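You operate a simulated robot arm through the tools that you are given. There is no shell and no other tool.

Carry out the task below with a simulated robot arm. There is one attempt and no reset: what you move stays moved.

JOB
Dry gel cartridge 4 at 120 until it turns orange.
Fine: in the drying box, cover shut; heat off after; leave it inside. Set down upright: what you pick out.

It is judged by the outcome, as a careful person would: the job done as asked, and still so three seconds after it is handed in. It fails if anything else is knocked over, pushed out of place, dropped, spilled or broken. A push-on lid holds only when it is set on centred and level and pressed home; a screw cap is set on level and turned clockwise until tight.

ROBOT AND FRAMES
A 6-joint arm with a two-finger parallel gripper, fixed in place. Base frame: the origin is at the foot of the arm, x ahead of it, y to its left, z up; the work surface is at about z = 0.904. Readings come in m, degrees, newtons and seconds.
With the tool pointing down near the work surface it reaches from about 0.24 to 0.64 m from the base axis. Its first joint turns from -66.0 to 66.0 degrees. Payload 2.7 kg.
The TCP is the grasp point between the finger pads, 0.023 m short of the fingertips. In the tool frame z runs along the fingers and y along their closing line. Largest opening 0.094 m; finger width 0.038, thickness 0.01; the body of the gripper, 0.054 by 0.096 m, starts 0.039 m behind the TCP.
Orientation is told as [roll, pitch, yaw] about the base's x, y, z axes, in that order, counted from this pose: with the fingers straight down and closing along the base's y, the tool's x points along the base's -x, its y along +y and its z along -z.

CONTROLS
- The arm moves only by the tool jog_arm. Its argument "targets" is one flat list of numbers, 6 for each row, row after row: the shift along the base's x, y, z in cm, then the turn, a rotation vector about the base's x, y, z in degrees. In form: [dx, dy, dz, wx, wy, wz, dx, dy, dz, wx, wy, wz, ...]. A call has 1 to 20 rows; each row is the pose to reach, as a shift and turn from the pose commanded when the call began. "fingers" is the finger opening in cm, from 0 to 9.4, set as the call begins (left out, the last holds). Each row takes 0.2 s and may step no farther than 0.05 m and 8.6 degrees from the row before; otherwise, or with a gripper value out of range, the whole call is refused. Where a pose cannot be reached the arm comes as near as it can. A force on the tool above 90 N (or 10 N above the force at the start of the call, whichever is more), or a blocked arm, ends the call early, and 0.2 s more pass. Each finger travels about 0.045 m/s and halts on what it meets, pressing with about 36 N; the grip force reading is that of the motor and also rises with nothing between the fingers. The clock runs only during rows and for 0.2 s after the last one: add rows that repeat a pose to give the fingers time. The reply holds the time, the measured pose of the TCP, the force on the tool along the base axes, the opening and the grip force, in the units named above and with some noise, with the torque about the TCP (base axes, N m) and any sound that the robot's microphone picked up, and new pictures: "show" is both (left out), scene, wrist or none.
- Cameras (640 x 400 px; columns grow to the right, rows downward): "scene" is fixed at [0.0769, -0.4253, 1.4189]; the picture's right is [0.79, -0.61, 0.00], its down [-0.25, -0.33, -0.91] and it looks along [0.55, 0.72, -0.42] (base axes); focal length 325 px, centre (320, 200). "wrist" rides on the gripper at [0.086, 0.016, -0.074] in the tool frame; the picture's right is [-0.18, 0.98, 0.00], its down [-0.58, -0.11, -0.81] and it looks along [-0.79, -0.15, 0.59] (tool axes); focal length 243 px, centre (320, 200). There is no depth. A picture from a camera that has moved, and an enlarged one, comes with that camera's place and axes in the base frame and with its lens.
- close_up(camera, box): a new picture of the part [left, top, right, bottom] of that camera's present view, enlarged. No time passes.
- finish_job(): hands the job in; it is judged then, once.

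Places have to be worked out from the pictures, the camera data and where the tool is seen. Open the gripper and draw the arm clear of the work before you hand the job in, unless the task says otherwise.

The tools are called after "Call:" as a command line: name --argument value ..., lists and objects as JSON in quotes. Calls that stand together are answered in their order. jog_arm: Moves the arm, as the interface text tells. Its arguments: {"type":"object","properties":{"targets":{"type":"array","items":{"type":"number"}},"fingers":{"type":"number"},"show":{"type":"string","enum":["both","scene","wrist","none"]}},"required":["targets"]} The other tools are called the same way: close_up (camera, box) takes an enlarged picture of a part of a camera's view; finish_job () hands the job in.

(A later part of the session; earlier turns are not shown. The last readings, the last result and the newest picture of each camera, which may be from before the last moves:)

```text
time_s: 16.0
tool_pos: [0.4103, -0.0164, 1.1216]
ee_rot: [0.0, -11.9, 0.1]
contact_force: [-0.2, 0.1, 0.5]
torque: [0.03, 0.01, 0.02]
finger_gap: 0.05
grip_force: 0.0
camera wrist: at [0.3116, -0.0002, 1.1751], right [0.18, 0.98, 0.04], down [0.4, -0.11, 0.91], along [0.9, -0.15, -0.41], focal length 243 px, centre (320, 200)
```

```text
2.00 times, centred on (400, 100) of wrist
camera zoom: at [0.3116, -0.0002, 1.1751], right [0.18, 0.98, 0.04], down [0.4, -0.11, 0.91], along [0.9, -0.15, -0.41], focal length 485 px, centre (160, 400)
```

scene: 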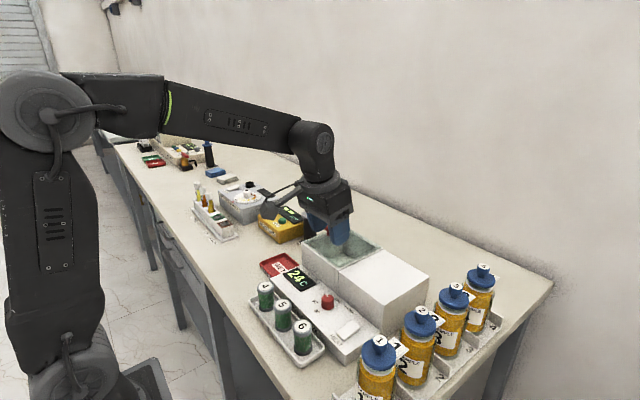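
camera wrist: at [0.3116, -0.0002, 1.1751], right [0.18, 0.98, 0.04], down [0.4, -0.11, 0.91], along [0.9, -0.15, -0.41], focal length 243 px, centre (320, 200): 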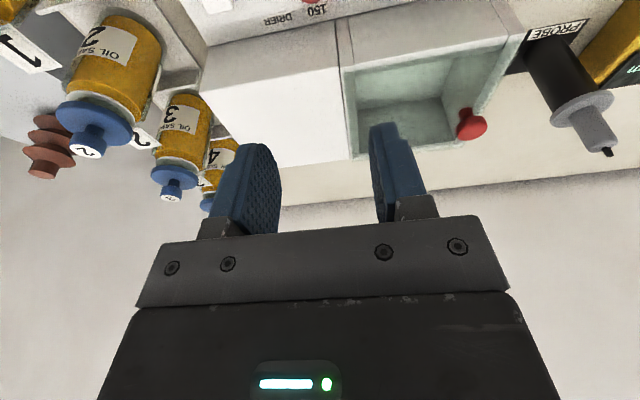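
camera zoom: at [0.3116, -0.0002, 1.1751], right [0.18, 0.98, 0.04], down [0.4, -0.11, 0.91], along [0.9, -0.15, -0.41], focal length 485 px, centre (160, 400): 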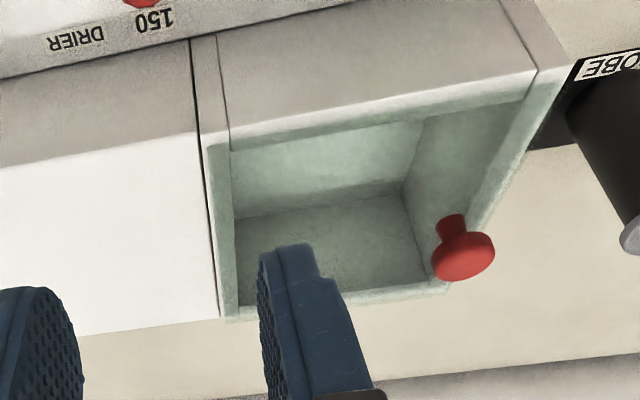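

I go to a point above the cover knob with the tool straight down, fingers at 5 cm, to check alignment.

Call:
jog_arm --targets '[2.2, 2.7, 0, 0, 3, 0, 4.4, 5.4, 0, 0, 6, 0, 6.6, 8.0, -1, 0, 9, 0, 8.9, 10.7, -2.5, 0, 12, 0, 11.2, 13.4, -3.5, 0, 12, 0, 11.2, 13.4, -3.5, 0, 12, 0]'

Call:
close_up --camera "scene" --box '[280, 190, 380, 270]'

Call:
close_up --camera "wrist" --box '[200, 0, 440, 200]'

```text
time_s: 17.4
tool_pos: [0.5236, 0.1177, 1.0867]
ee_rot: [0.0, 0.0, 0.0]
contact_force: [0.2, -1.3, 0.5]
torque: [0.05, -0.05, -0.01]
finger_gap: 0.05
grip_force: 0.1
camera wrist: at [0.4381, 0.1349, 1.16], right [0.18, 0.98, 0.0], down [0.58, -0.11, 0.81], along [0.79, -0.15, -0.59], focal length 243 px, centre (320, 200)
```

scene: 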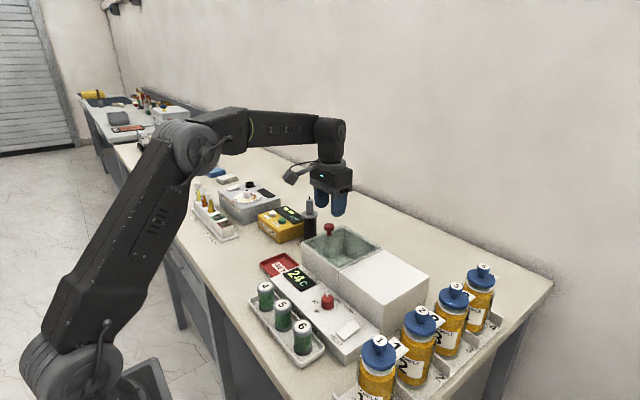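
wrist: 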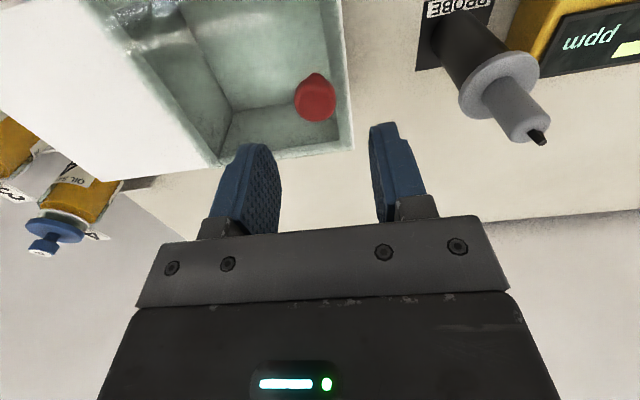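

```text
5.00 times, centred on (330, 230) of scene
camera zoom: at [0.077, -0.4253, 1.4189], right [0.79, -0.61, 0.0], down [-0.25, -0.33, -0.91], along [0.55, 0.72, -0.42], focal length 1624 px, centre (270, 50)
```

zoom: 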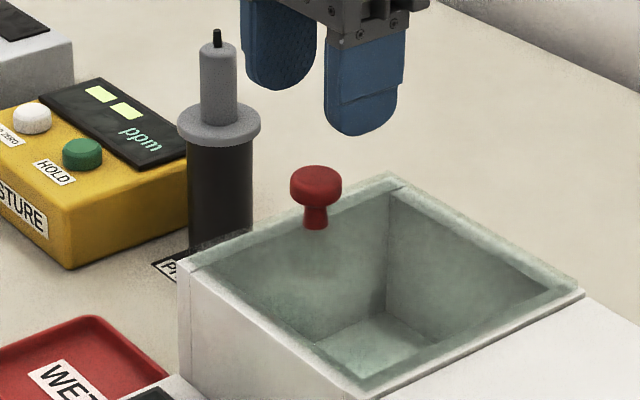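

```text
2.00 times, centred on (320, 100) of wrist
camera zoom: at [0.4381, 0.1349, 1.16], right [0.18, 0.98, 0.0], down [0.58, -0.11, 0.81], along [0.79, -0.15, -0.59], focal length 485 px, centre (320, 400)
```

zoom: 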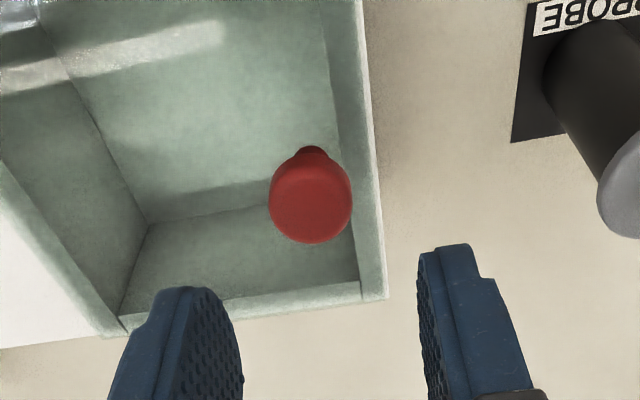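

The knob is centred at about (0.5235, 0.116), head mid-height 1.02, matching the tool's present x, y. I descend so the tips end a few millimetres above the glass, then close.

Call:
jog_arm --targets '[0, 0, -3, 0, 0, 0, 0, -0.1, -5, 0, 0, 0, 0, -0.1, -5.8, 0, 0, 0, 0, -0.1, -5.8, 0, 0, 0]' --fingers 5.0

Call:
close_up --camera "scene" --box '[280, 190, 380, 270]'

Call:
close_up --camera "wrist" --box '[200, 0, 440, 200]'

```text
time_s: 18.4
tool_pos: [0.5246, 0.1158, 1.0285]
ee_rot: [0.0, 0.0, 0.0]
contact_force: [-0.5, -0.2, -0.1]
torque: [0.0, 0.01, 0.0]
finger_gap: 0.05
grip_force: 0.1
camera wrist: at [0.4387, 0.1327, 1.1011], right [0.18, 0.98, 0.0], down [0.58, -0.11, 0.81], along [0.79, -0.15, -0.59], focal length 243 px, centre (320, 200)
```

scene: 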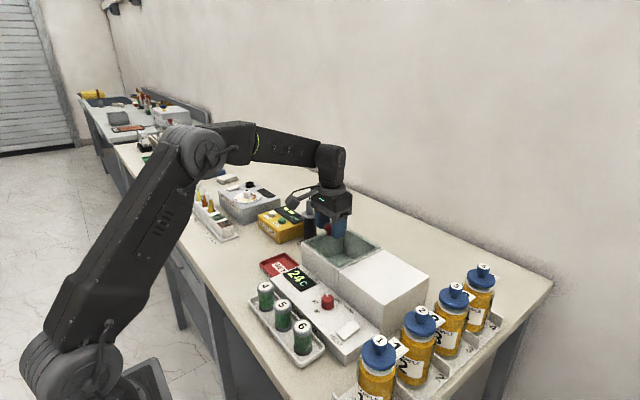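
wrist: 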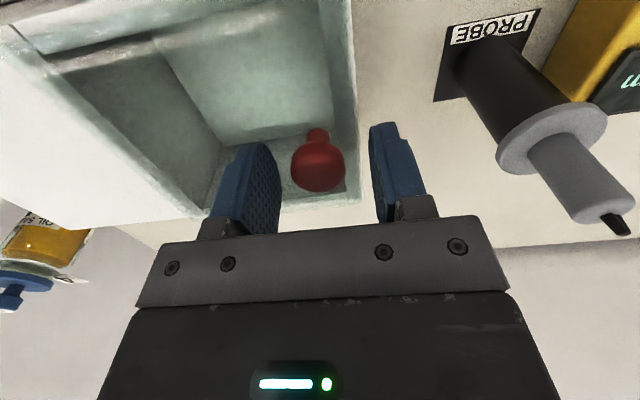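

```text
5.00 times, centred on (330, 230) of scene
camera zoom: at [0.0769, -0.4253, 1.4189], right [0.79, -0.61, 0.0], down [-0.25, -0.33, -0.91], along [0.55, 0.72, -0.42], focal length 1624 px, centre (270, 50)
```

zoom: 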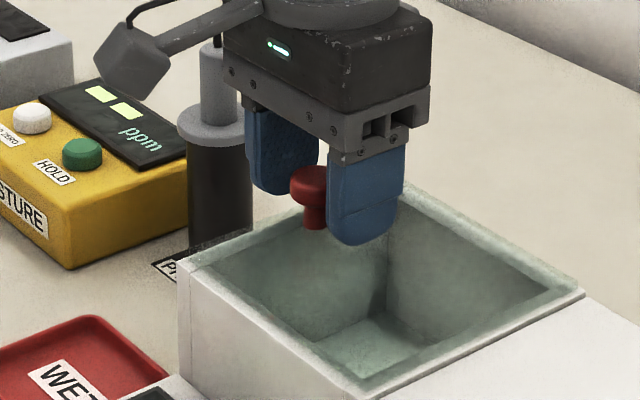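

```text
2.00 times, centred on (320, 100) of wrist
camera zoom: at [0.4387, 0.1327, 1.1011], right [0.18, 0.98, 0.0], down [0.58, -0.11, 0.81], along [0.79, -0.15, -0.59], focal length 485 px, centre (320, 400)
```

zoom: 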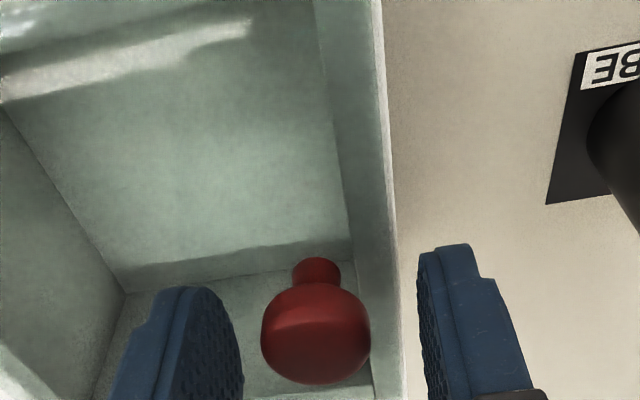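

The projection of the tool point coincides with the knob head, so alignment is good. I close the fingers on the knob.

Call:
jog_arm --targets '[0, 0, 0, 0, 0, 0, 0, 0, 0, 0, 0, 0, 0, 0, 0, 0, 0, 0, 0, 0, 0, 0, 0, 0]' --fingers 1.5 --show "wrist"

```text
time_s: 19.4
tool_pos: [0.524, 0.1155, 1.0281]
ee_rot: [0.0, 0.2, 0.0]
contact_force: [-1.3, -1.8, -0.7]
torque: [-0.03, -0.06, -0.04]
finger_gap: 0.0248
grip_force: 44.7
camera wrist: at [0.4387, 0.1326, 1.1013], right [0.18, 0.98, 0.0], down [0.58, -0.11, 0.81], along [0.79, -0.15, -0.59], focal length 243 px, centre (320, 200)
```

wrist: 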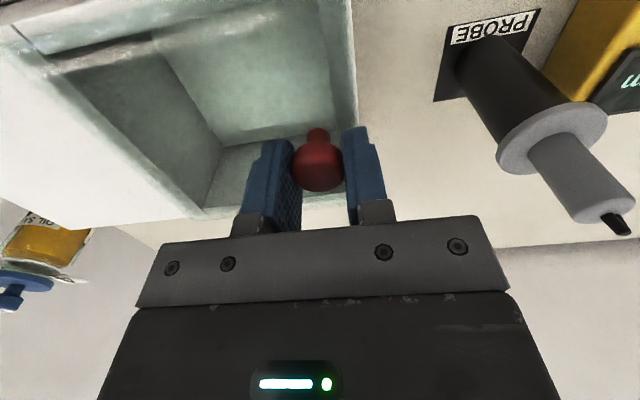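

The knob is held. I slide it 2 cm toward -y and watch the force and whether the glass moves along.

Call:
jog_arm --targets '[0, -0.5, 0, 0, 0, 0, 0, -1.0, 0, 0, 0, 0, 0, -1.5, 0, 0, 0, 0, 0, -2.0, 0, 0, 0, 0]'

Call:
close_up --camera "scene" --box '[290, 200, 440, 310]'

```text
time_s: 20.4
tool_pos: [0.524, 0.096, 1.0286]
ee_rot: [0.0, 0.0, 0.1]
contact_force: [16.0, 1.1, -15.8]
torque: [0.02, -0.32, -0.04]
finger_gap: 0.0248
grip_force: 45.3
camera wrist: at [0.4386, 0.1125, 1.1012], right [0.18, 0.98, 0.0], down [0.58, -0.11, 0.81], along [0.79, -0.15, -0.59], focal length 243 px, centre (320, 200)
```

scene: 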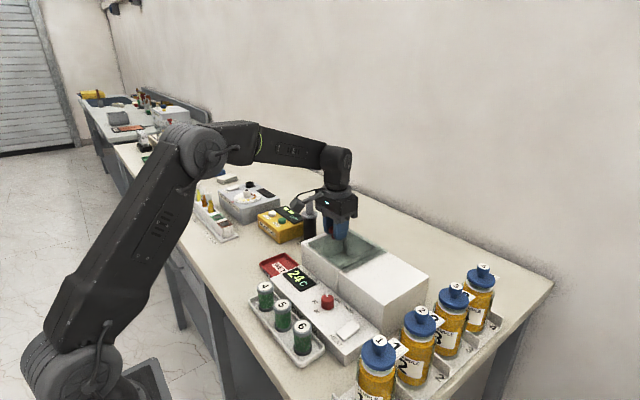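
wrist: 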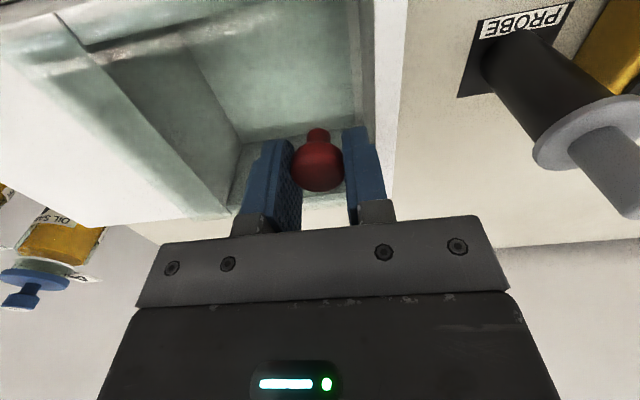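

```text
3.64 times, centred on (365, 255) of scene
camera zoom: at [0.0777, -0.4252, 1.4189], right [0.79, -0.61, 0.0], down [-0.26, -0.33, -0.91], along [0.55, 0.72, -0.42], focal length 1181 px, centre (156, 0)
```

zoom: 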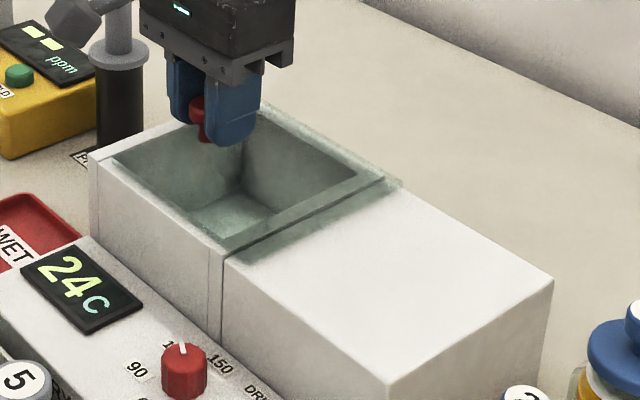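

The glass slides over the white block with the knob. I continue to 7 cm total, easing the slight side load.

Call:
jog_arm --targets '[0.05, -1.0, -0.03, 0, 0, 0, 0.05, -2.0, -0.05, 0, 0, 0, 0.05, -3.0, -0.05, 0, 0, 0, 0.05, -4.0, -0.05, 0, 0, 0, 0.05, -5.0, -0.05, 0, 0, 0]'

```text
time_s: 21.6
tool_pos: [0.5239, 0.0458, 1.0286]
ee_rot: [-0.1, 0.1, 0.0]
contact_force: [-3.6, 0.2, -9.0]
torque: [0.06, -0.66, -0.08]
finger_gap: 0.0248
grip_force: 44.7
camera wrist: at [0.4388, 0.0619, 1.1016], right [0.18, 0.98, 0.0], down [0.58, -0.11, 0.81], along [0.79, -0.15, -0.59], focal length 243 px, centre (320, 200)
```

scene: 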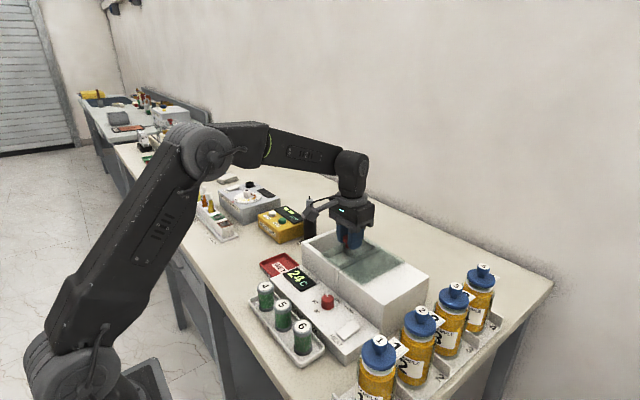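
wrist: 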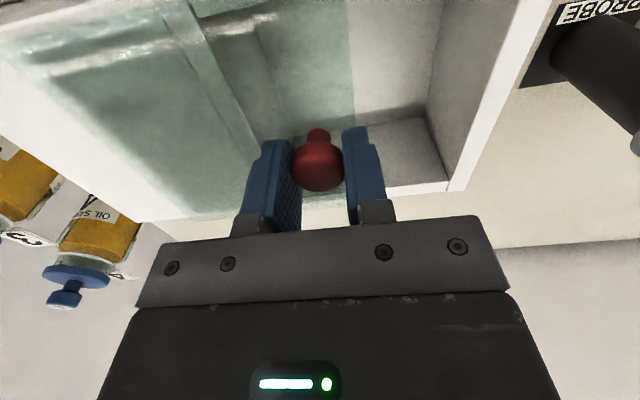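

It slides easily. I slide about 4.7 cm more so the chamber is fully uncovered while the glass stays wholly over the block.

Call:
jog_arm --targets '[0, -1.0, 0, 0, 0, 0, 0, -2.0, 0, 0, 0, 0, 0, -3.0, 0, 0, 0, 0, 0, -4.0, 0, 0, 0, 0, 0, -4.7, 0, 0, 0, 0]'

Call:
close_up --camera "scene" --box '[290, 200, 440, 310]'

```text
time_s: 22.8
tool_pos: [0.5244, -0.0011, 1.0281]
ee_rot: [0.0, -0.1, 0.0]
contact_force: [0.9, 0.6, -3.3]
torque: [-0.03, 0.72, -0.02]
finger_gap: 0.0249
grip_force: 45.8
camera wrist: at [0.4385, 0.0147, 1.1013], right [0.18, 0.98, 0.0], down [0.58, -0.11, 0.81], along [0.79, -0.15, -0.59], focal length 243 px, centre (320, 200)
```

scene: 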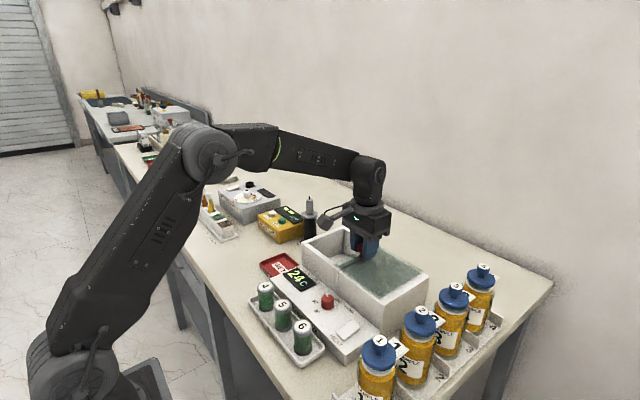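
wrist: 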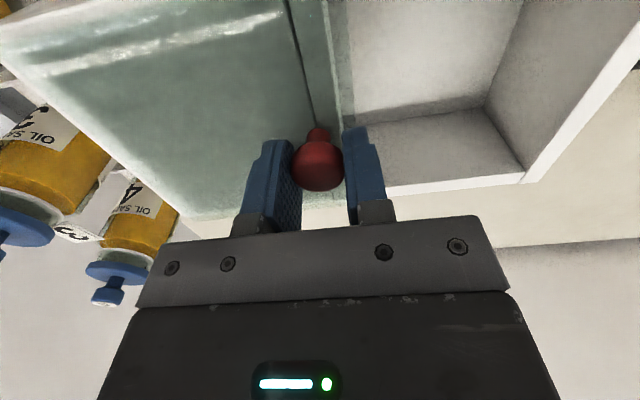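

```text
3.64 times, centred on (365, 255) of scene
camera zoom: at [0.077, -0.4253, 1.4189], right [0.79, -0.61, 0.0], down [-0.25, -0.33, -0.91], along [0.55, 0.72, -0.42], focal length 1181 px, centre (156, 0)
```

zoom: 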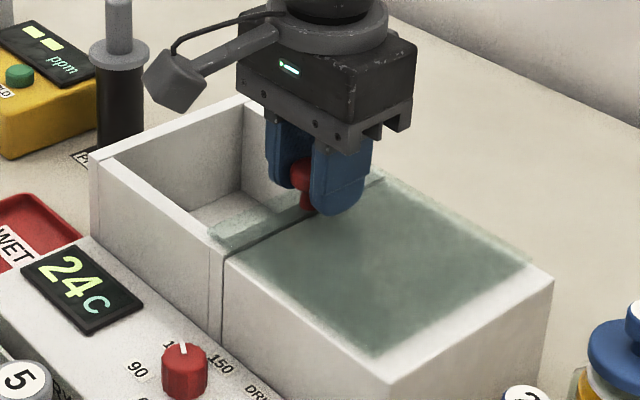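

The chamber is open and the glass rests over the block. I open the fingers, rise, and look into the chamber.

Call:
jog_arm --targets '[0, 0, 0, 0, 0, 0, 0, 0, 0, 0, 0, 0, 0, 0, 2, 0, 0, 0, 0, 0, 5, 0, 0, 0, -2, 1, 9, 0, 0, 0, -5, 2, 12, 0, 0, 0, -8, 2, 13, 0, 0, 0, -8, 2, 13, 0, 0, 0]' --fingers 5.0

Call:
close_up --camera "scene" --box '[290, 200, 440, 310]'

Call:
close_up --camera "wrist" --box '[200, 0, 520, 200]'

```text
time_s: 24.6
tool_pos: [0.4422, 0.0183, 1.1564]
ee_rot: [0.0, -0.1, 0.0]
contact_force: [-0.2, -0.4, 0.1]
torque: [-0.02, 0.03, -0.02]
finger_gap: 0.05
grip_force: 0.1
camera wrist: at [0.3571, 0.0343, 1.2293], right [0.18, 0.98, 0.0], down [0.58, -0.11, 0.81], along [0.79, -0.15, -0.59], focal length 243 px, centre (320, 200)
```

scene: 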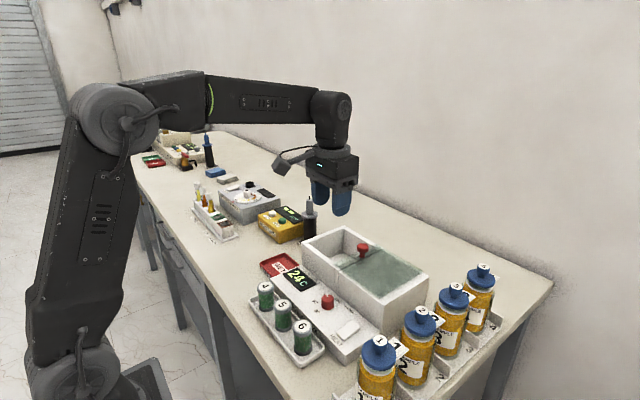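
wrist: 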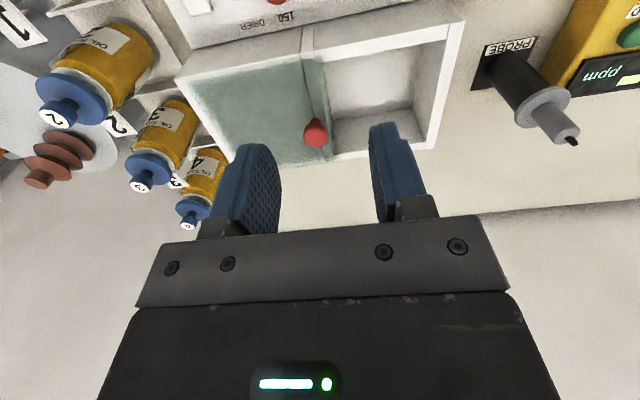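

```text
3.64 times, centred on (365, 255) of scene
camera zoom: at [0.0769, -0.4253, 1.4189], right [0.79, -0.61, 0.0], down [-0.25, -0.33, -0.91], along [0.55, 0.72, -0.42], focal length 1181 px, centre (156, 0)
```

zoom: 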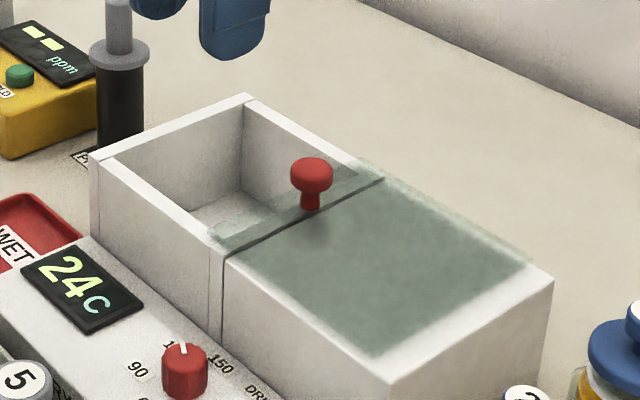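

```text
2.00 times, centred on (360, 100) of wrist
camera zoom: at [0.3571, 0.0343, 1.2293], right [0.18, 0.98, 0.0], down [0.58, -0.11, 0.81], along [0.79, -0.15, -0.59], focal length 485 px, centre (240, 400)
```

zoom: 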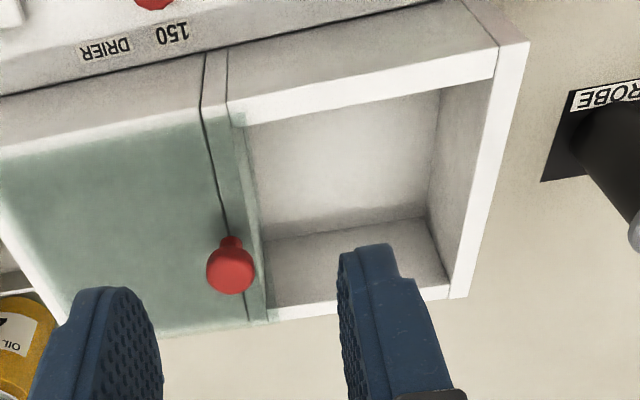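

The chamber interior is about x 0.465–0.582, y 0.016–0.127, with the floor near z 0.917, so its centre is (0.5235, 0.072). Now I go above cartridge 4 at about (0.321, 0.085) with the fingers at 6 cm.

Call:
jog_arm --targets '[-2.5, 1.4, -1, 0, 0, 0, -5, 2.8, -3, 0, 0, 0, -7.5, 4.2, -5, 0, 0, 0, -10, 5.6, -7.5, 0, 0, 0, -12.15, 6.6, -9.8, 0, 0, 0, -12.15, 6.6, -9.8, 0, 0, 0]' --fingers 6.0

Call:
close_up --camera "scene" --box '[230, 220, 350, 360]'

Call:
close_up --camera "wrist" --box '[200, 0, 440, 200]'

```text
time_s: 26.0
tool_pos: [0.3219, 0.0854, 1.0615]
ee_rot: [0.0, 0.0, 0.1]
contact_force: [-0.3, -0.2, 1.2]
torque: [-0.02, 0.0, 0.03]
finger_gap: 0.0598
grip_force: 0.0
camera wrist: at [0.2365, 0.102, 1.1336], right [0.18, 0.98, 0.0], down [0.58, -0.11, 0.81], along [0.79, -0.15, -0.59], focal length 243 px, centre (320, 200)
```

scene: 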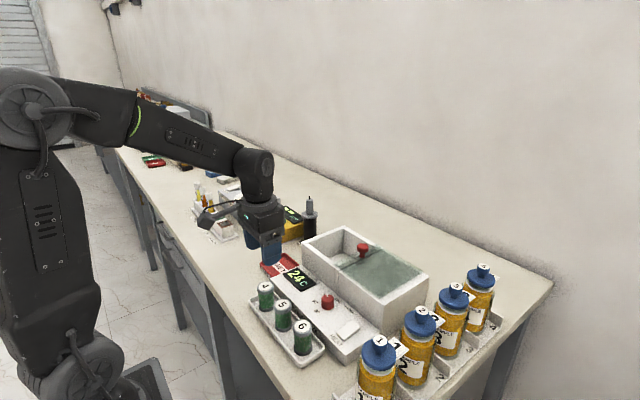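
wrist: 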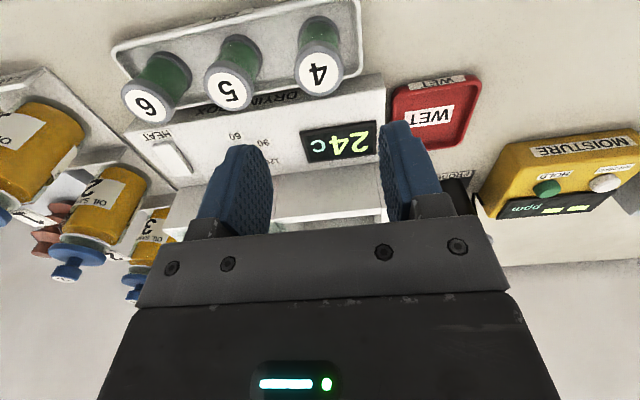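

```text
2.86 times, centred on (290, 290) of scene
camera zoom: at [0.0769, -0.4253, 1.4189], right [0.79, -0.61, 0.0], down [-0.25, -0.33, -0.91], along [0.55, 0.72, -0.42], focal length 928 px, centre (406, -57)
```

zoom: 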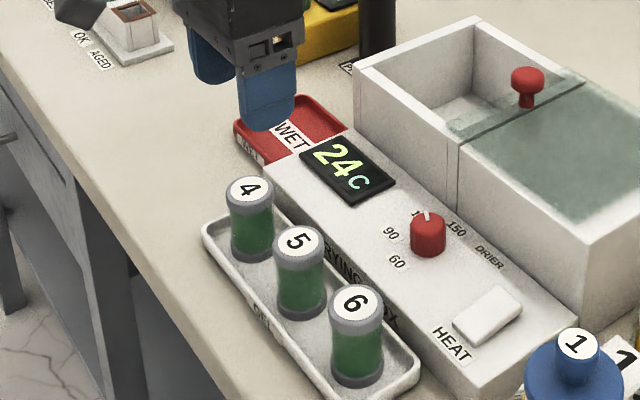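

```text
2.00 times, centred on (320, 100) of wrist
camera zoom: at [0.2365, 0.102, 1.1336], right [0.18, 0.98, 0.0], down [0.58, -0.11, 0.81], along [0.79, -0.15, -0.59], focal length 485 px, centre (320, 400)
```

zoom: 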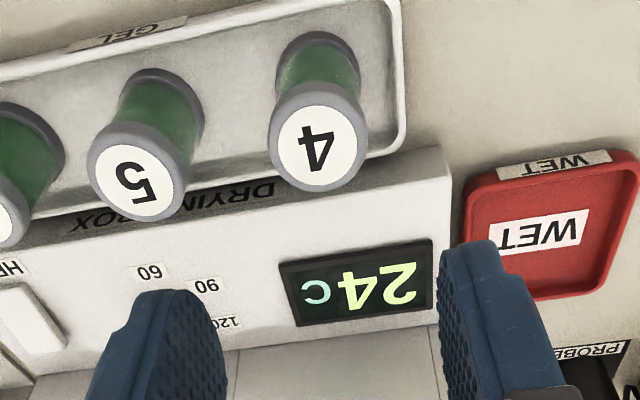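

Cartridge 4's cap is centred at about (0.321, 0.086), top 0.958. I descend around it to TCP z 0.950, then check.

Call:
jog_arm --targets '[0, 0.05, -4, 0, 0, 0, 0, 0.05, -7, 0, 0, 0, 0, 0.05, -9.5, 0, 0, 0, 0, 0.05, -11, 0, 0, 0, 0, 0.05, -11, 0, 0, 0]' --fingers 6.0

Call:
close_up --camera "scene" --box '[230, 220, 350, 360]'

Call:
close_up --camera "wrist" --box '[180, 60, 460, 240]'

```text
time_s: 27.2
tool_pos: [0.3215, 0.0864, 0.9511]
ee_rot: [0.0, 0.0, 0.0]
contact_force: [0.1, 0.2, 0.2]
torque: [-0.01, 0.0, 0.01]
finger_gap: 0.0598
grip_force: 0.0
camera wrist: at [0.2361, 0.1022, 1.0243], right [0.18, 0.98, 0.0], down [0.58, -0.11, 0.81], along [0.79, -0.15, -0.59], focal length 243 px, centre (320, 200)
```

scene: 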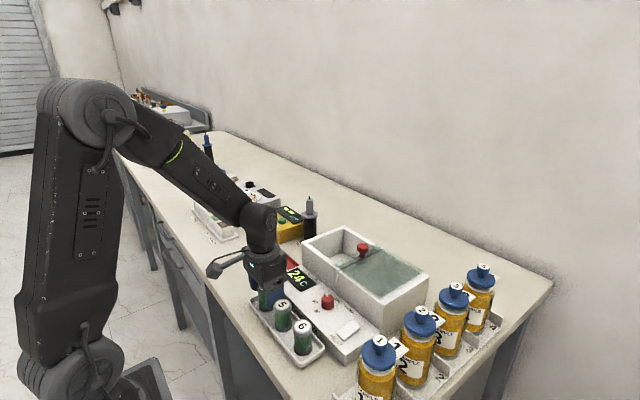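
wrist: 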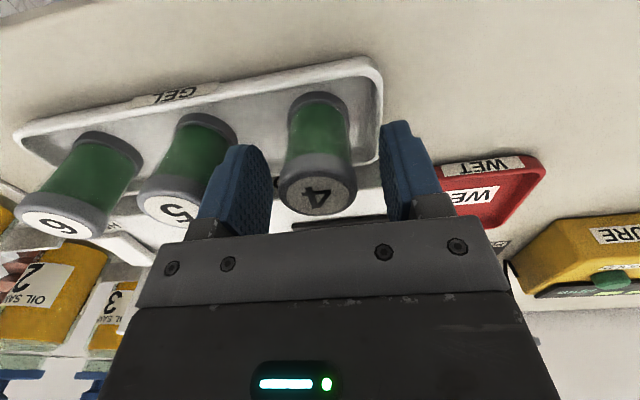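

```text
2.86 times, centred on (290, 290) of scene
camera zoom: at [0.0769, -0.4253, 1.4189], right [0.79, -0.61, 0.0], down [-0.25, -0.33, -0.91], along [0.55, 0.72, -0.42], focal length 928 px, centre (406, -57)
```

zoom: 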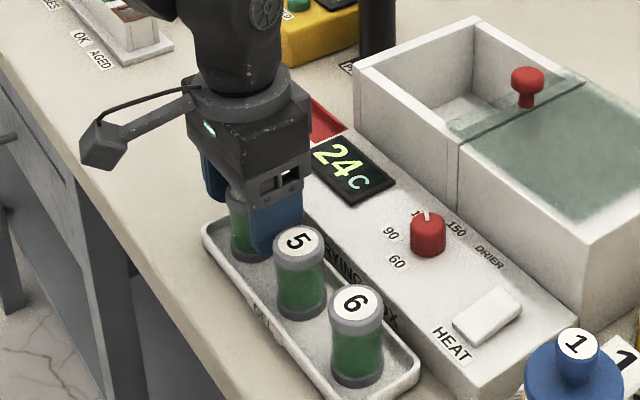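

```text
2.22 times, centred on (320, 150) of wrist
camera zoom: at [0.2361, 0.1022, 1.0243], right [0.18, 0.98, 0.0], down [0.58, -0.11, 0.81], along [0.79, -0.15, -0.59], focal length 539 px, centre (320, 311)
```

zoom: 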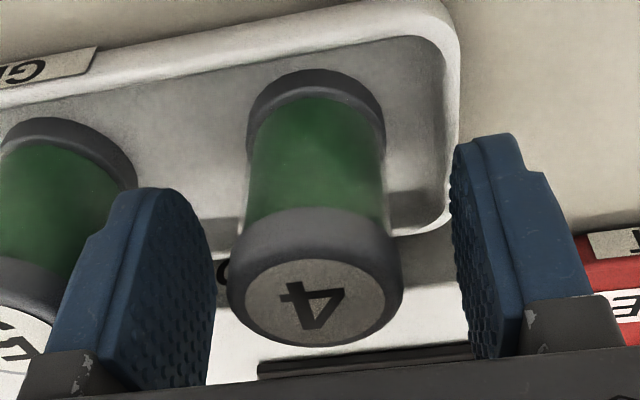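

Cartridge 4 stands between the pads with clearance to 5. I close the fingers on it.

Call:
jog_arm --targets '[0, 0, 0, 0, 0, 0, 0, 0, 0, 0, 0, 0, 0, 0, 0, 0, 0, 0, 0, 0, 0, 0, 0, 0]' --fingers 2.8

Call:
close_up --camera "wrist" --box '[180, 60, 460, 240]'

```text
time_s: 28.2
tool_pos: [0.3211, 0.0861, 0.9517]
ee_rot: [0.0, 0.0, 0.0]
contact_force: [0.5, 0.0, -0.3]
torque: [-0.03, 0.0, 0.01]
finger_gap: 0.0347
grip_force: 36.5
camera wrist: at [0.2361, 0.1023, 1.0246], right [0.18, 0.98, 0.0], down [0.58, -0.11, 0.81], along [0.79, -0.15, -0.59], focal length 243 px, centre (320, 200)
```

scene: 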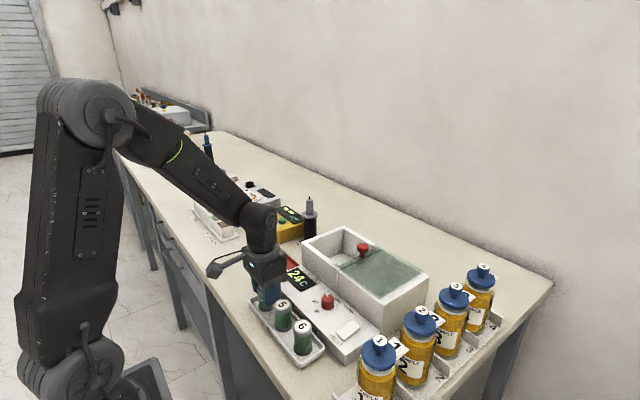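
wrist: 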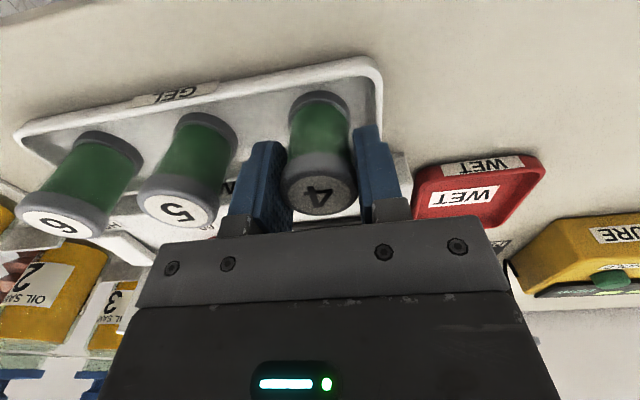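

```text
2.22 times, centred on (320, 150) of wrist
camera zoom: at [0.2361, 0.1023, 1.0246], right [0.18, 0.98, 0.0], down [0.58, -0.11, 0.81], along [0.79, -0.15, -0.59], focal length 539 px, centre (320, 311)
```

zoom: 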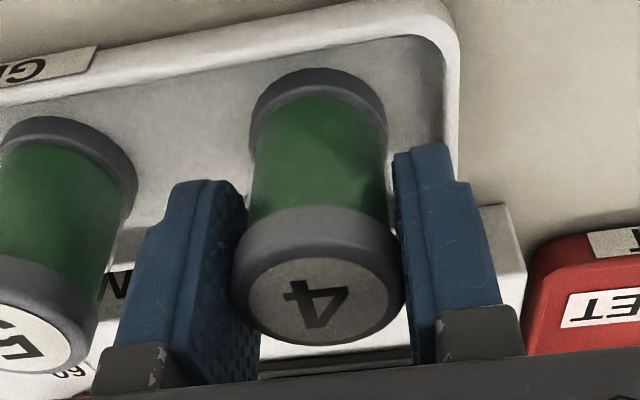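

It is held at 3.47 cm width. I lift it straight up 14 cm and check that it hangs upright.

Call:
jog_arm --targets '[0, 0, 1, 0, 0, 0, 0, 0, 3, 0, 0, 0, 0, 0, 6, 0, 0, 0, 0, 0, 9, 0, 0, 0, 0, 0, 12, 0, 0, 0, 0, 0, 14, 0, 0, 0, 0, 0, 14, 0, 0, 0]'

Call:
close_up --camera "scene" --box '[210, 180, 350, 360]'

```text
time_s: 29.8
tool_pos: [0.3209, 0.0846, 1.0914]
ee_rot: [0.0, 0.0, 0.0]
contact_force: [0.2, 0.5, -1.2]
torque: [-0.01, 0.0, -0.02]
finger_gap: 0.0348
grip_force: 36.1
camera wrist: at [0.2352, 0.1016, 1.1641], right [0.18, 0.98, 0.0], down [0.58, -0.11, 0.81], along [0.79, -0.15, -0.59], focal length 243 px, centre (320, 200)
```

scene: 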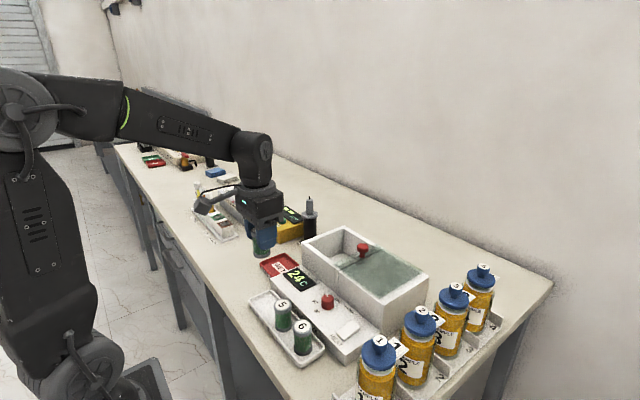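
wrist: 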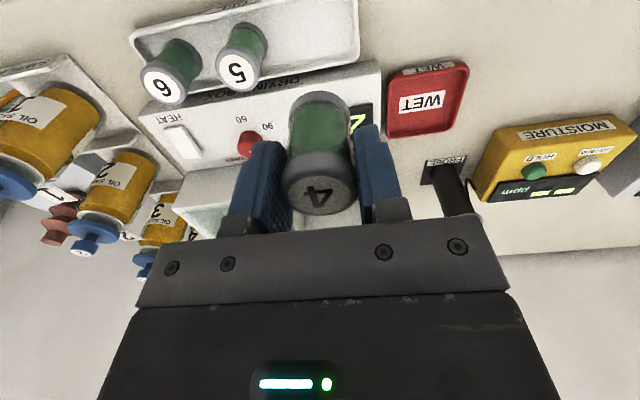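

```text
2.22 times, centred on (280, 270) of scene
camera zoom: at [0.0769, -0.4253, 1.4189], right [0.79, -0.61, 0.0], down [-0.25, -0.33, -0.91], along [0.55, 0.72, -0.42], focal length 722 px, centre (409, 44)
```

zoom: 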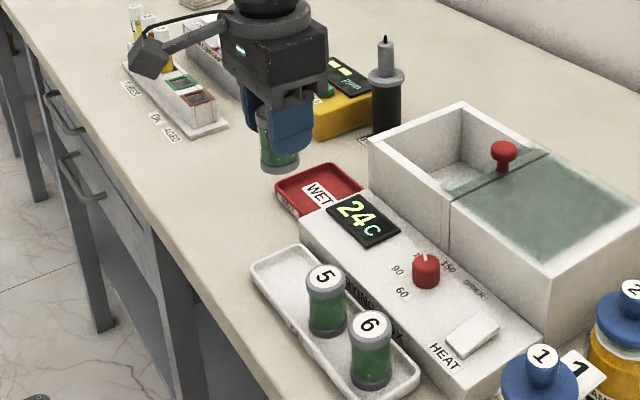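

The cartridge hangs upright. I carry it forward to above the chamber centre at this height.

Call:
jog_arm --targets '[3, -0.2, 0, 0, 0, 0, 7, -0.5, 0, 0, 0, 0, 11, -0.8, 0, 0, 0, 0, 15, -1.0, 0, 0, 0, 0, 18.5, -1.25, 0, 0, 0, 0, 20.25, -1.25, 0, 0, 0, 0, 20.25, -1.25, 0, 0, 0, 0]'

Call:
close_up --camera "scene" --box '[280, 170, 420, 290]'

Call:
close_up --camera "wrist" --box '[180, 30, 460, 220]'

```text
time_s: 31.4
tool_pos: [0.5256, 0.0714, 1.0884]
ee_rot: [-0.1, -0.1, 0.0]
contact_force: [0.3, -0.3, -1.0]
torque: [0.02, -0.02, -0.01]
finger_gap: 0.0346
grip_force: 35.6
camera wrist: at [0.4403, 0.0882, 1.1627], right [0.18, 0.98, 0.0], down [0.58, -0.11, 0.81], along [0.79, -0.15, -0.59], focal length 243 px, centre (320, 200)
```

scene: 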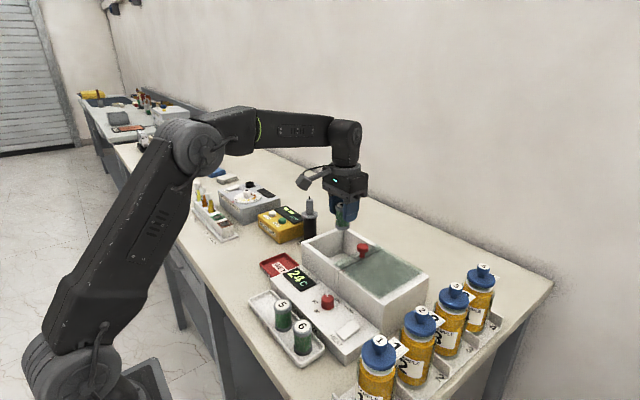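
wrist: 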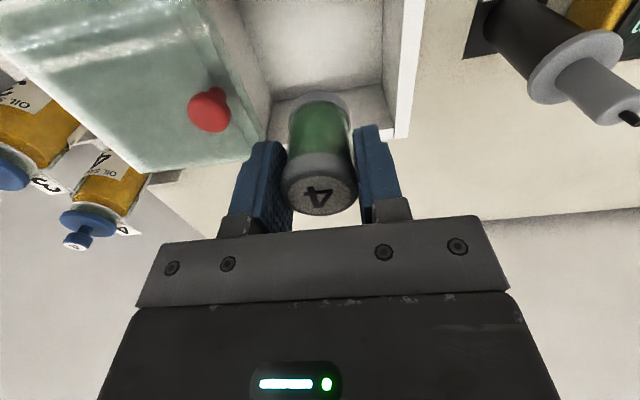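

```text
3.33 times, centred on (350, 230) of scene
camera zoom: at [0.077, -0.4253, 1.4189], right [0.79, -0.61, 0.0], down [-0.25, -0.33, -0.91], along [0.55, 0.72, -0.42], focal length 1083 px, centre (220, 100)
```

zoom: 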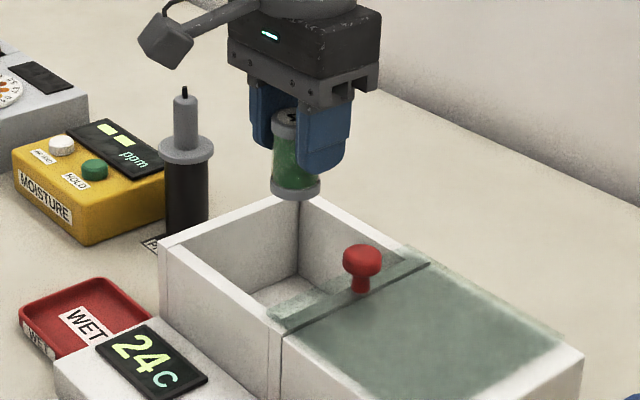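

```text
2.11 times, centred on (320, 125) of wrist
camera zoom: at [0.4403, 0.0882, 1.1627], right [0.18, 0.98, 0.0], down [0.58, -0.11, 0.81], along [0.79, -0.15, -0.59], focal length 511 px, centre (320, 358)
```

zoom: 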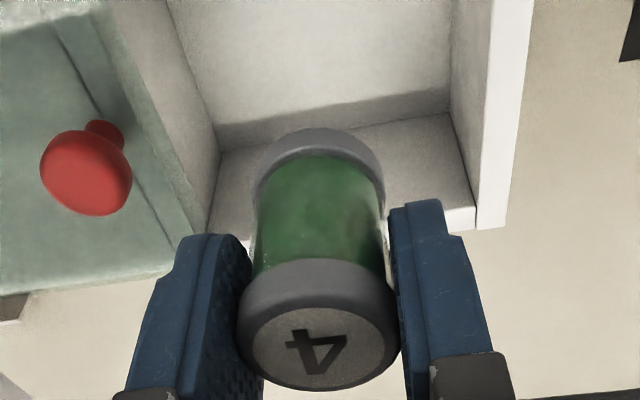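

The cartridge is centred over the chamber (interior y 0.015–0.126, x 0.465–0.581). I lower it in, stopping about 1.5 cm above the expected floor contact.

Call:
jog_arm --targets '[-0.05, 0, -3, 0, 0, 0, -0.05, 0, -6, 0, 0, 0, -0.05, 0, -9, 0, 0, 0, -0.05, 0, -11.5, 0, 0, 0, -0.05, 0, -11.5, 0, 0, 0]'

Call:
close_up --camera "scene" --box '[280, 170, 420, 290]'

Call:
close_up --camera "wrist" --box '[180, 30, 460, 220]'

```text
time_s: 32.6
tool_pos: [0.5261, 0.073, 0.9743]
ee_rot: [0.0, -0.1, -0.1]
contact_force: [0.3, 0.1, 0.1]
torque: [0.0, -0.02, 0.01]
finger_gap: 0.0349
grip_force: 35.5
camera wrist: at [0.4404, 0.0892, 1.0483], right [0.18, 0.98, 0.0], down [0.58, -0.11, 0.81], along [0.79, -0.15, -0.59], focal length 243 px, centre (320, 200)
```

scene: 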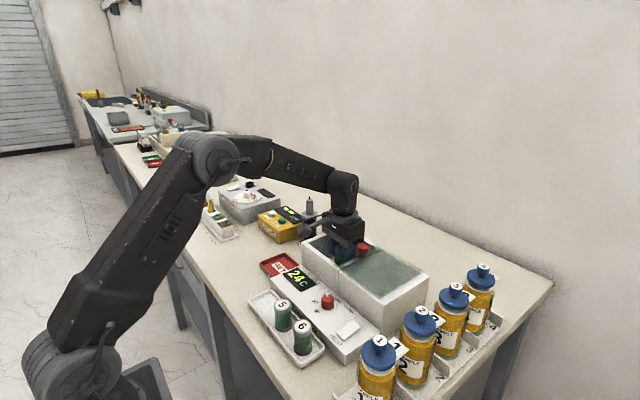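
wrist: 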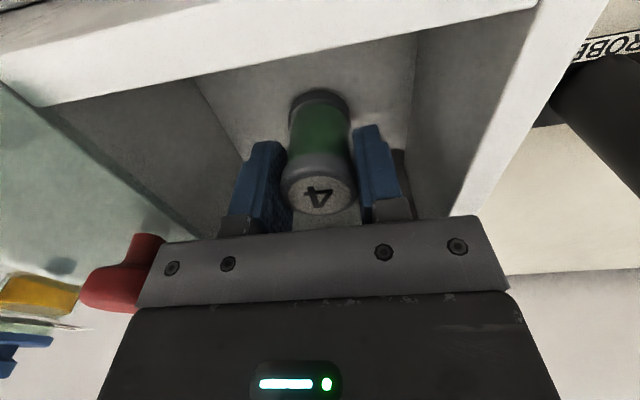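

```text
3.33 times, centred on (350, 230) of scene
camera zoom: at [0.0769, -0.4253, 1.4189], right [0.79, -0.61, 0.0], down [-0.25, -0.33, -0.91], along [0.55, 0.72, -0.42], focal length 1083 px, centre (220, 100)
```

zoom: 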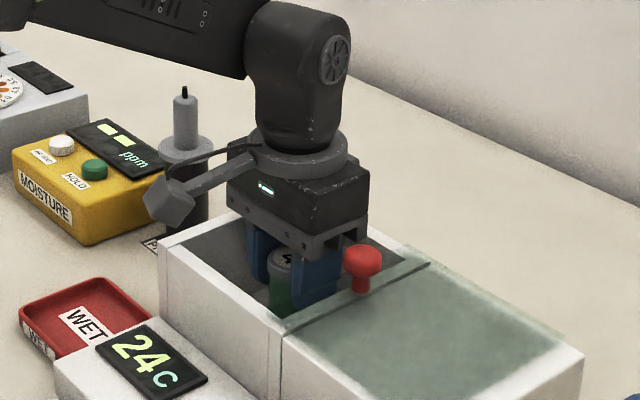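

```text
2.11 times, centred on (320, 125) of wrist
camera zoom: at [0.4404, 0.0892, 1.0483], right [0.18, 0.98, 0.0], down [0.58, -0.11, 0.81], along [0.79, -0.15, -0.59], focal length 511 px, centre (320, 358)
```

zoom: 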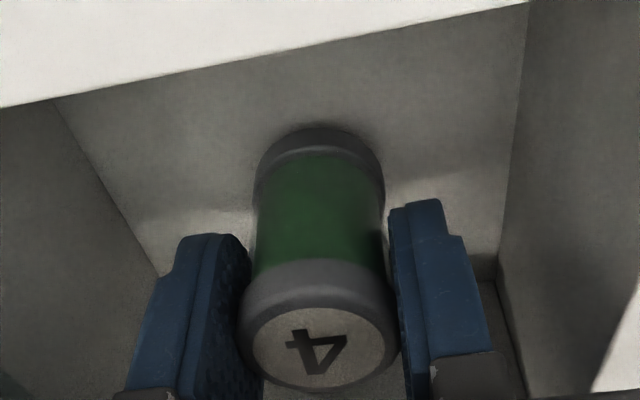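

There is clearance to the walls and the cover knob. I lower another 1 cm, and then go in small steps to feel the floor.

Call:
jog_arm --targets '[0, 0, -0.5, 0, 0, 0, 0, 0, -1.0, 0, 0, 0]' --show "none"

Call:
jog_arm --targets '[0, 0, -0.1, 0, 0, 0, 0, 0, -0.2, 0, 0, 0]' --show "none"

```text
time_s: 33.2
tool_pos: [0.5261, 0.0728, 0.9665]
ee_rot: [0.0, -0.2, -0.1]
contact_force: [-2.4, -0.8, 8.0]
torque: [-0.06, 0.21, -0.03]
finger_gap: 0.0345
grip_force: 36.3
```

```text
time_s: 33.8
tool_pos: [0.5254, 0.0739, 0.966]
ee_rot: [-0.1, -0.4, 0.1]
contact_force: [-2.7, -1.2, 25.0]
torque: [0.17, 0.25, 0.04]
finger_gap: 0.0346
grip_force: 35.9
```

The cartridge has met the floor at TCP z 0.966. I relieve the pressure slightly and check it in the picture before releasing.

Call:
jog_arm --targets '[0, 0, 0.2, 0, 0, 0, 0, 0, 0.2, 0, 0, 0]'

Call:
close_up --camera "wrist" --box '[180, 30, 460, 220]'

Call:
close_up --camera "scene" --box '[300, 210, 400, 290]'

```text
time_s: 34.4
tool_pos: [0.5244, 0.0729, 0.9655]
ee_rot: [0.0, -0.2, 0.0]
contact_force: [4.8, 2.1, 13.1]
torque: [0.07, -0.19, 0.01]
finger_gap: 0.0349
grip_force: 35.9
camera wrist: at [0.4395, 0.0899, 1.038], right [0.18, 0.98, 0.0], down [0.58, -0.11, 0.81], along [0.79, -0.15, -0.59], focal length 243 px, centre (320, 200)
```

scene: 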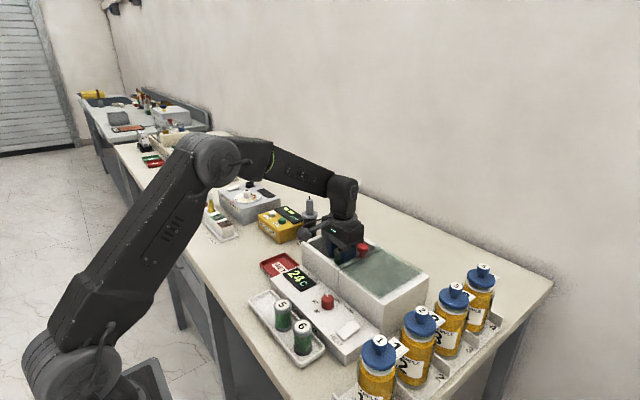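
wrist: 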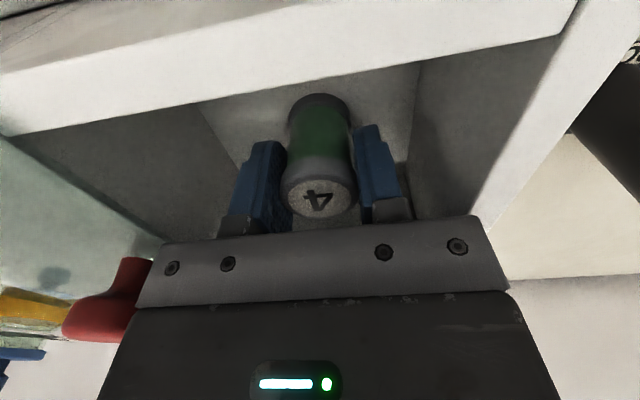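

```text
2.11 times, centred on (320, 125) of wrist
camera zoom: at [0.4395, 0.0899, 1.038], right [0.18, 0.98, 0.0], down [0.58, -0.11, 0.81], along [0.79, -0.15, -0.59], focal length 511 px, centre (320, 358)
```

zoom: 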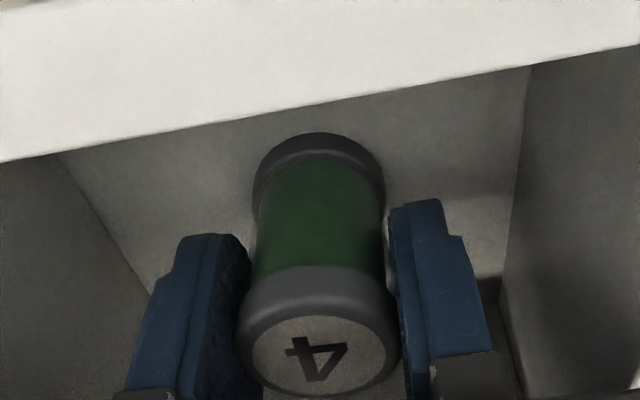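

```text
5.00 times, centred on (350, 250) of scene
camera zoom: at [0.0768, -0.4253, 1.4189], right [0.79, -0.61, 0.0], down [-0.25, -0.33, -0.91], along [0.55, 0.72, -0.42], focal length 1624 px, centre (170, -50)
```

zoom: 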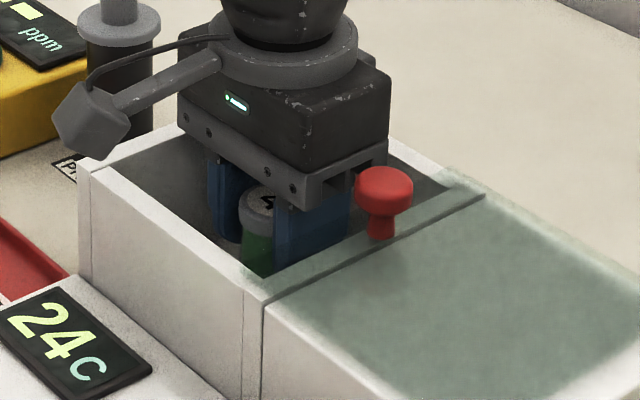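

The cartridge rests on the floor with light pressure. I open the fingers to 5.4 cm, then rise straight up.

Call:
jog_arm --targets '[0, 0, 0, 0, 0, 0, 0, 0, 0, 0, 0, 0, 0, 0, 0, 0, 0, 0]' --fingers 5.4

Call:
close_up --camera "wrist" --box '[180, 30, 460, 220]'

```text
time_s: 35.2
tool_pos: [0.5251, 0.0737, 0.9654]
ee_rot: [0.0, 0.0, 0.0]
contact_force: [-0.3, 0.3, 0.2]
torque: [-0.01, 0.01, -0.02]
finger_gap: 0.0541
grip_force: 0.0
camera wrist: at [0.4393, 0.0897, 1.0379], right [0.18, 0.98, 0.0], down [0.58, -0.11, 0.81], along [0.79, -0.15, -0.59], focal length 243 px, centre (320, 200)
```

scene: 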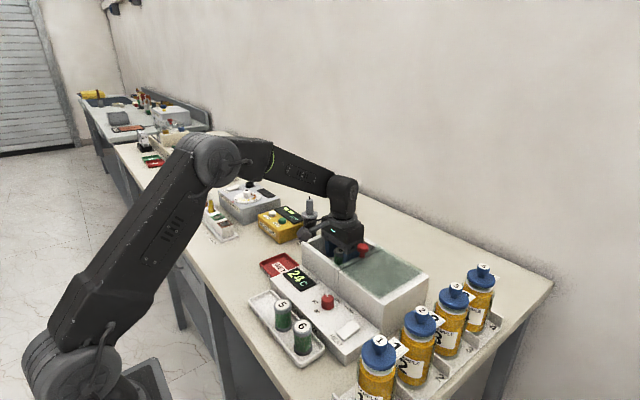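
wrist: 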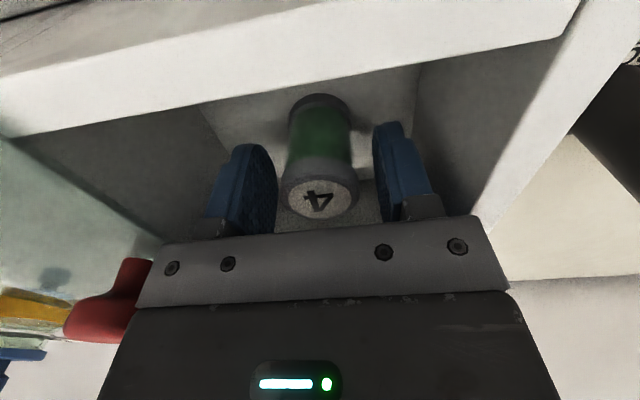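

```text
2.11 times, centred on (320, 125) of wrist
camera zoom: at [0.4393, 0.0897, 1.0379], right [0.18, 0.98, 0.0], down [0.58, -0.11, 0.81], along [0.79, -0.15, -0.59], focal length 511 px, centre (320, 358)
```

zoom: 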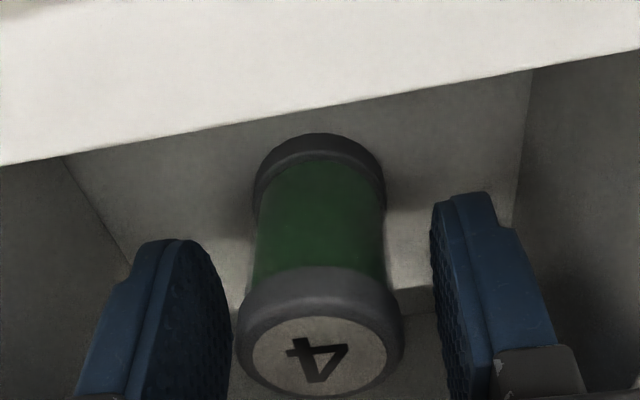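

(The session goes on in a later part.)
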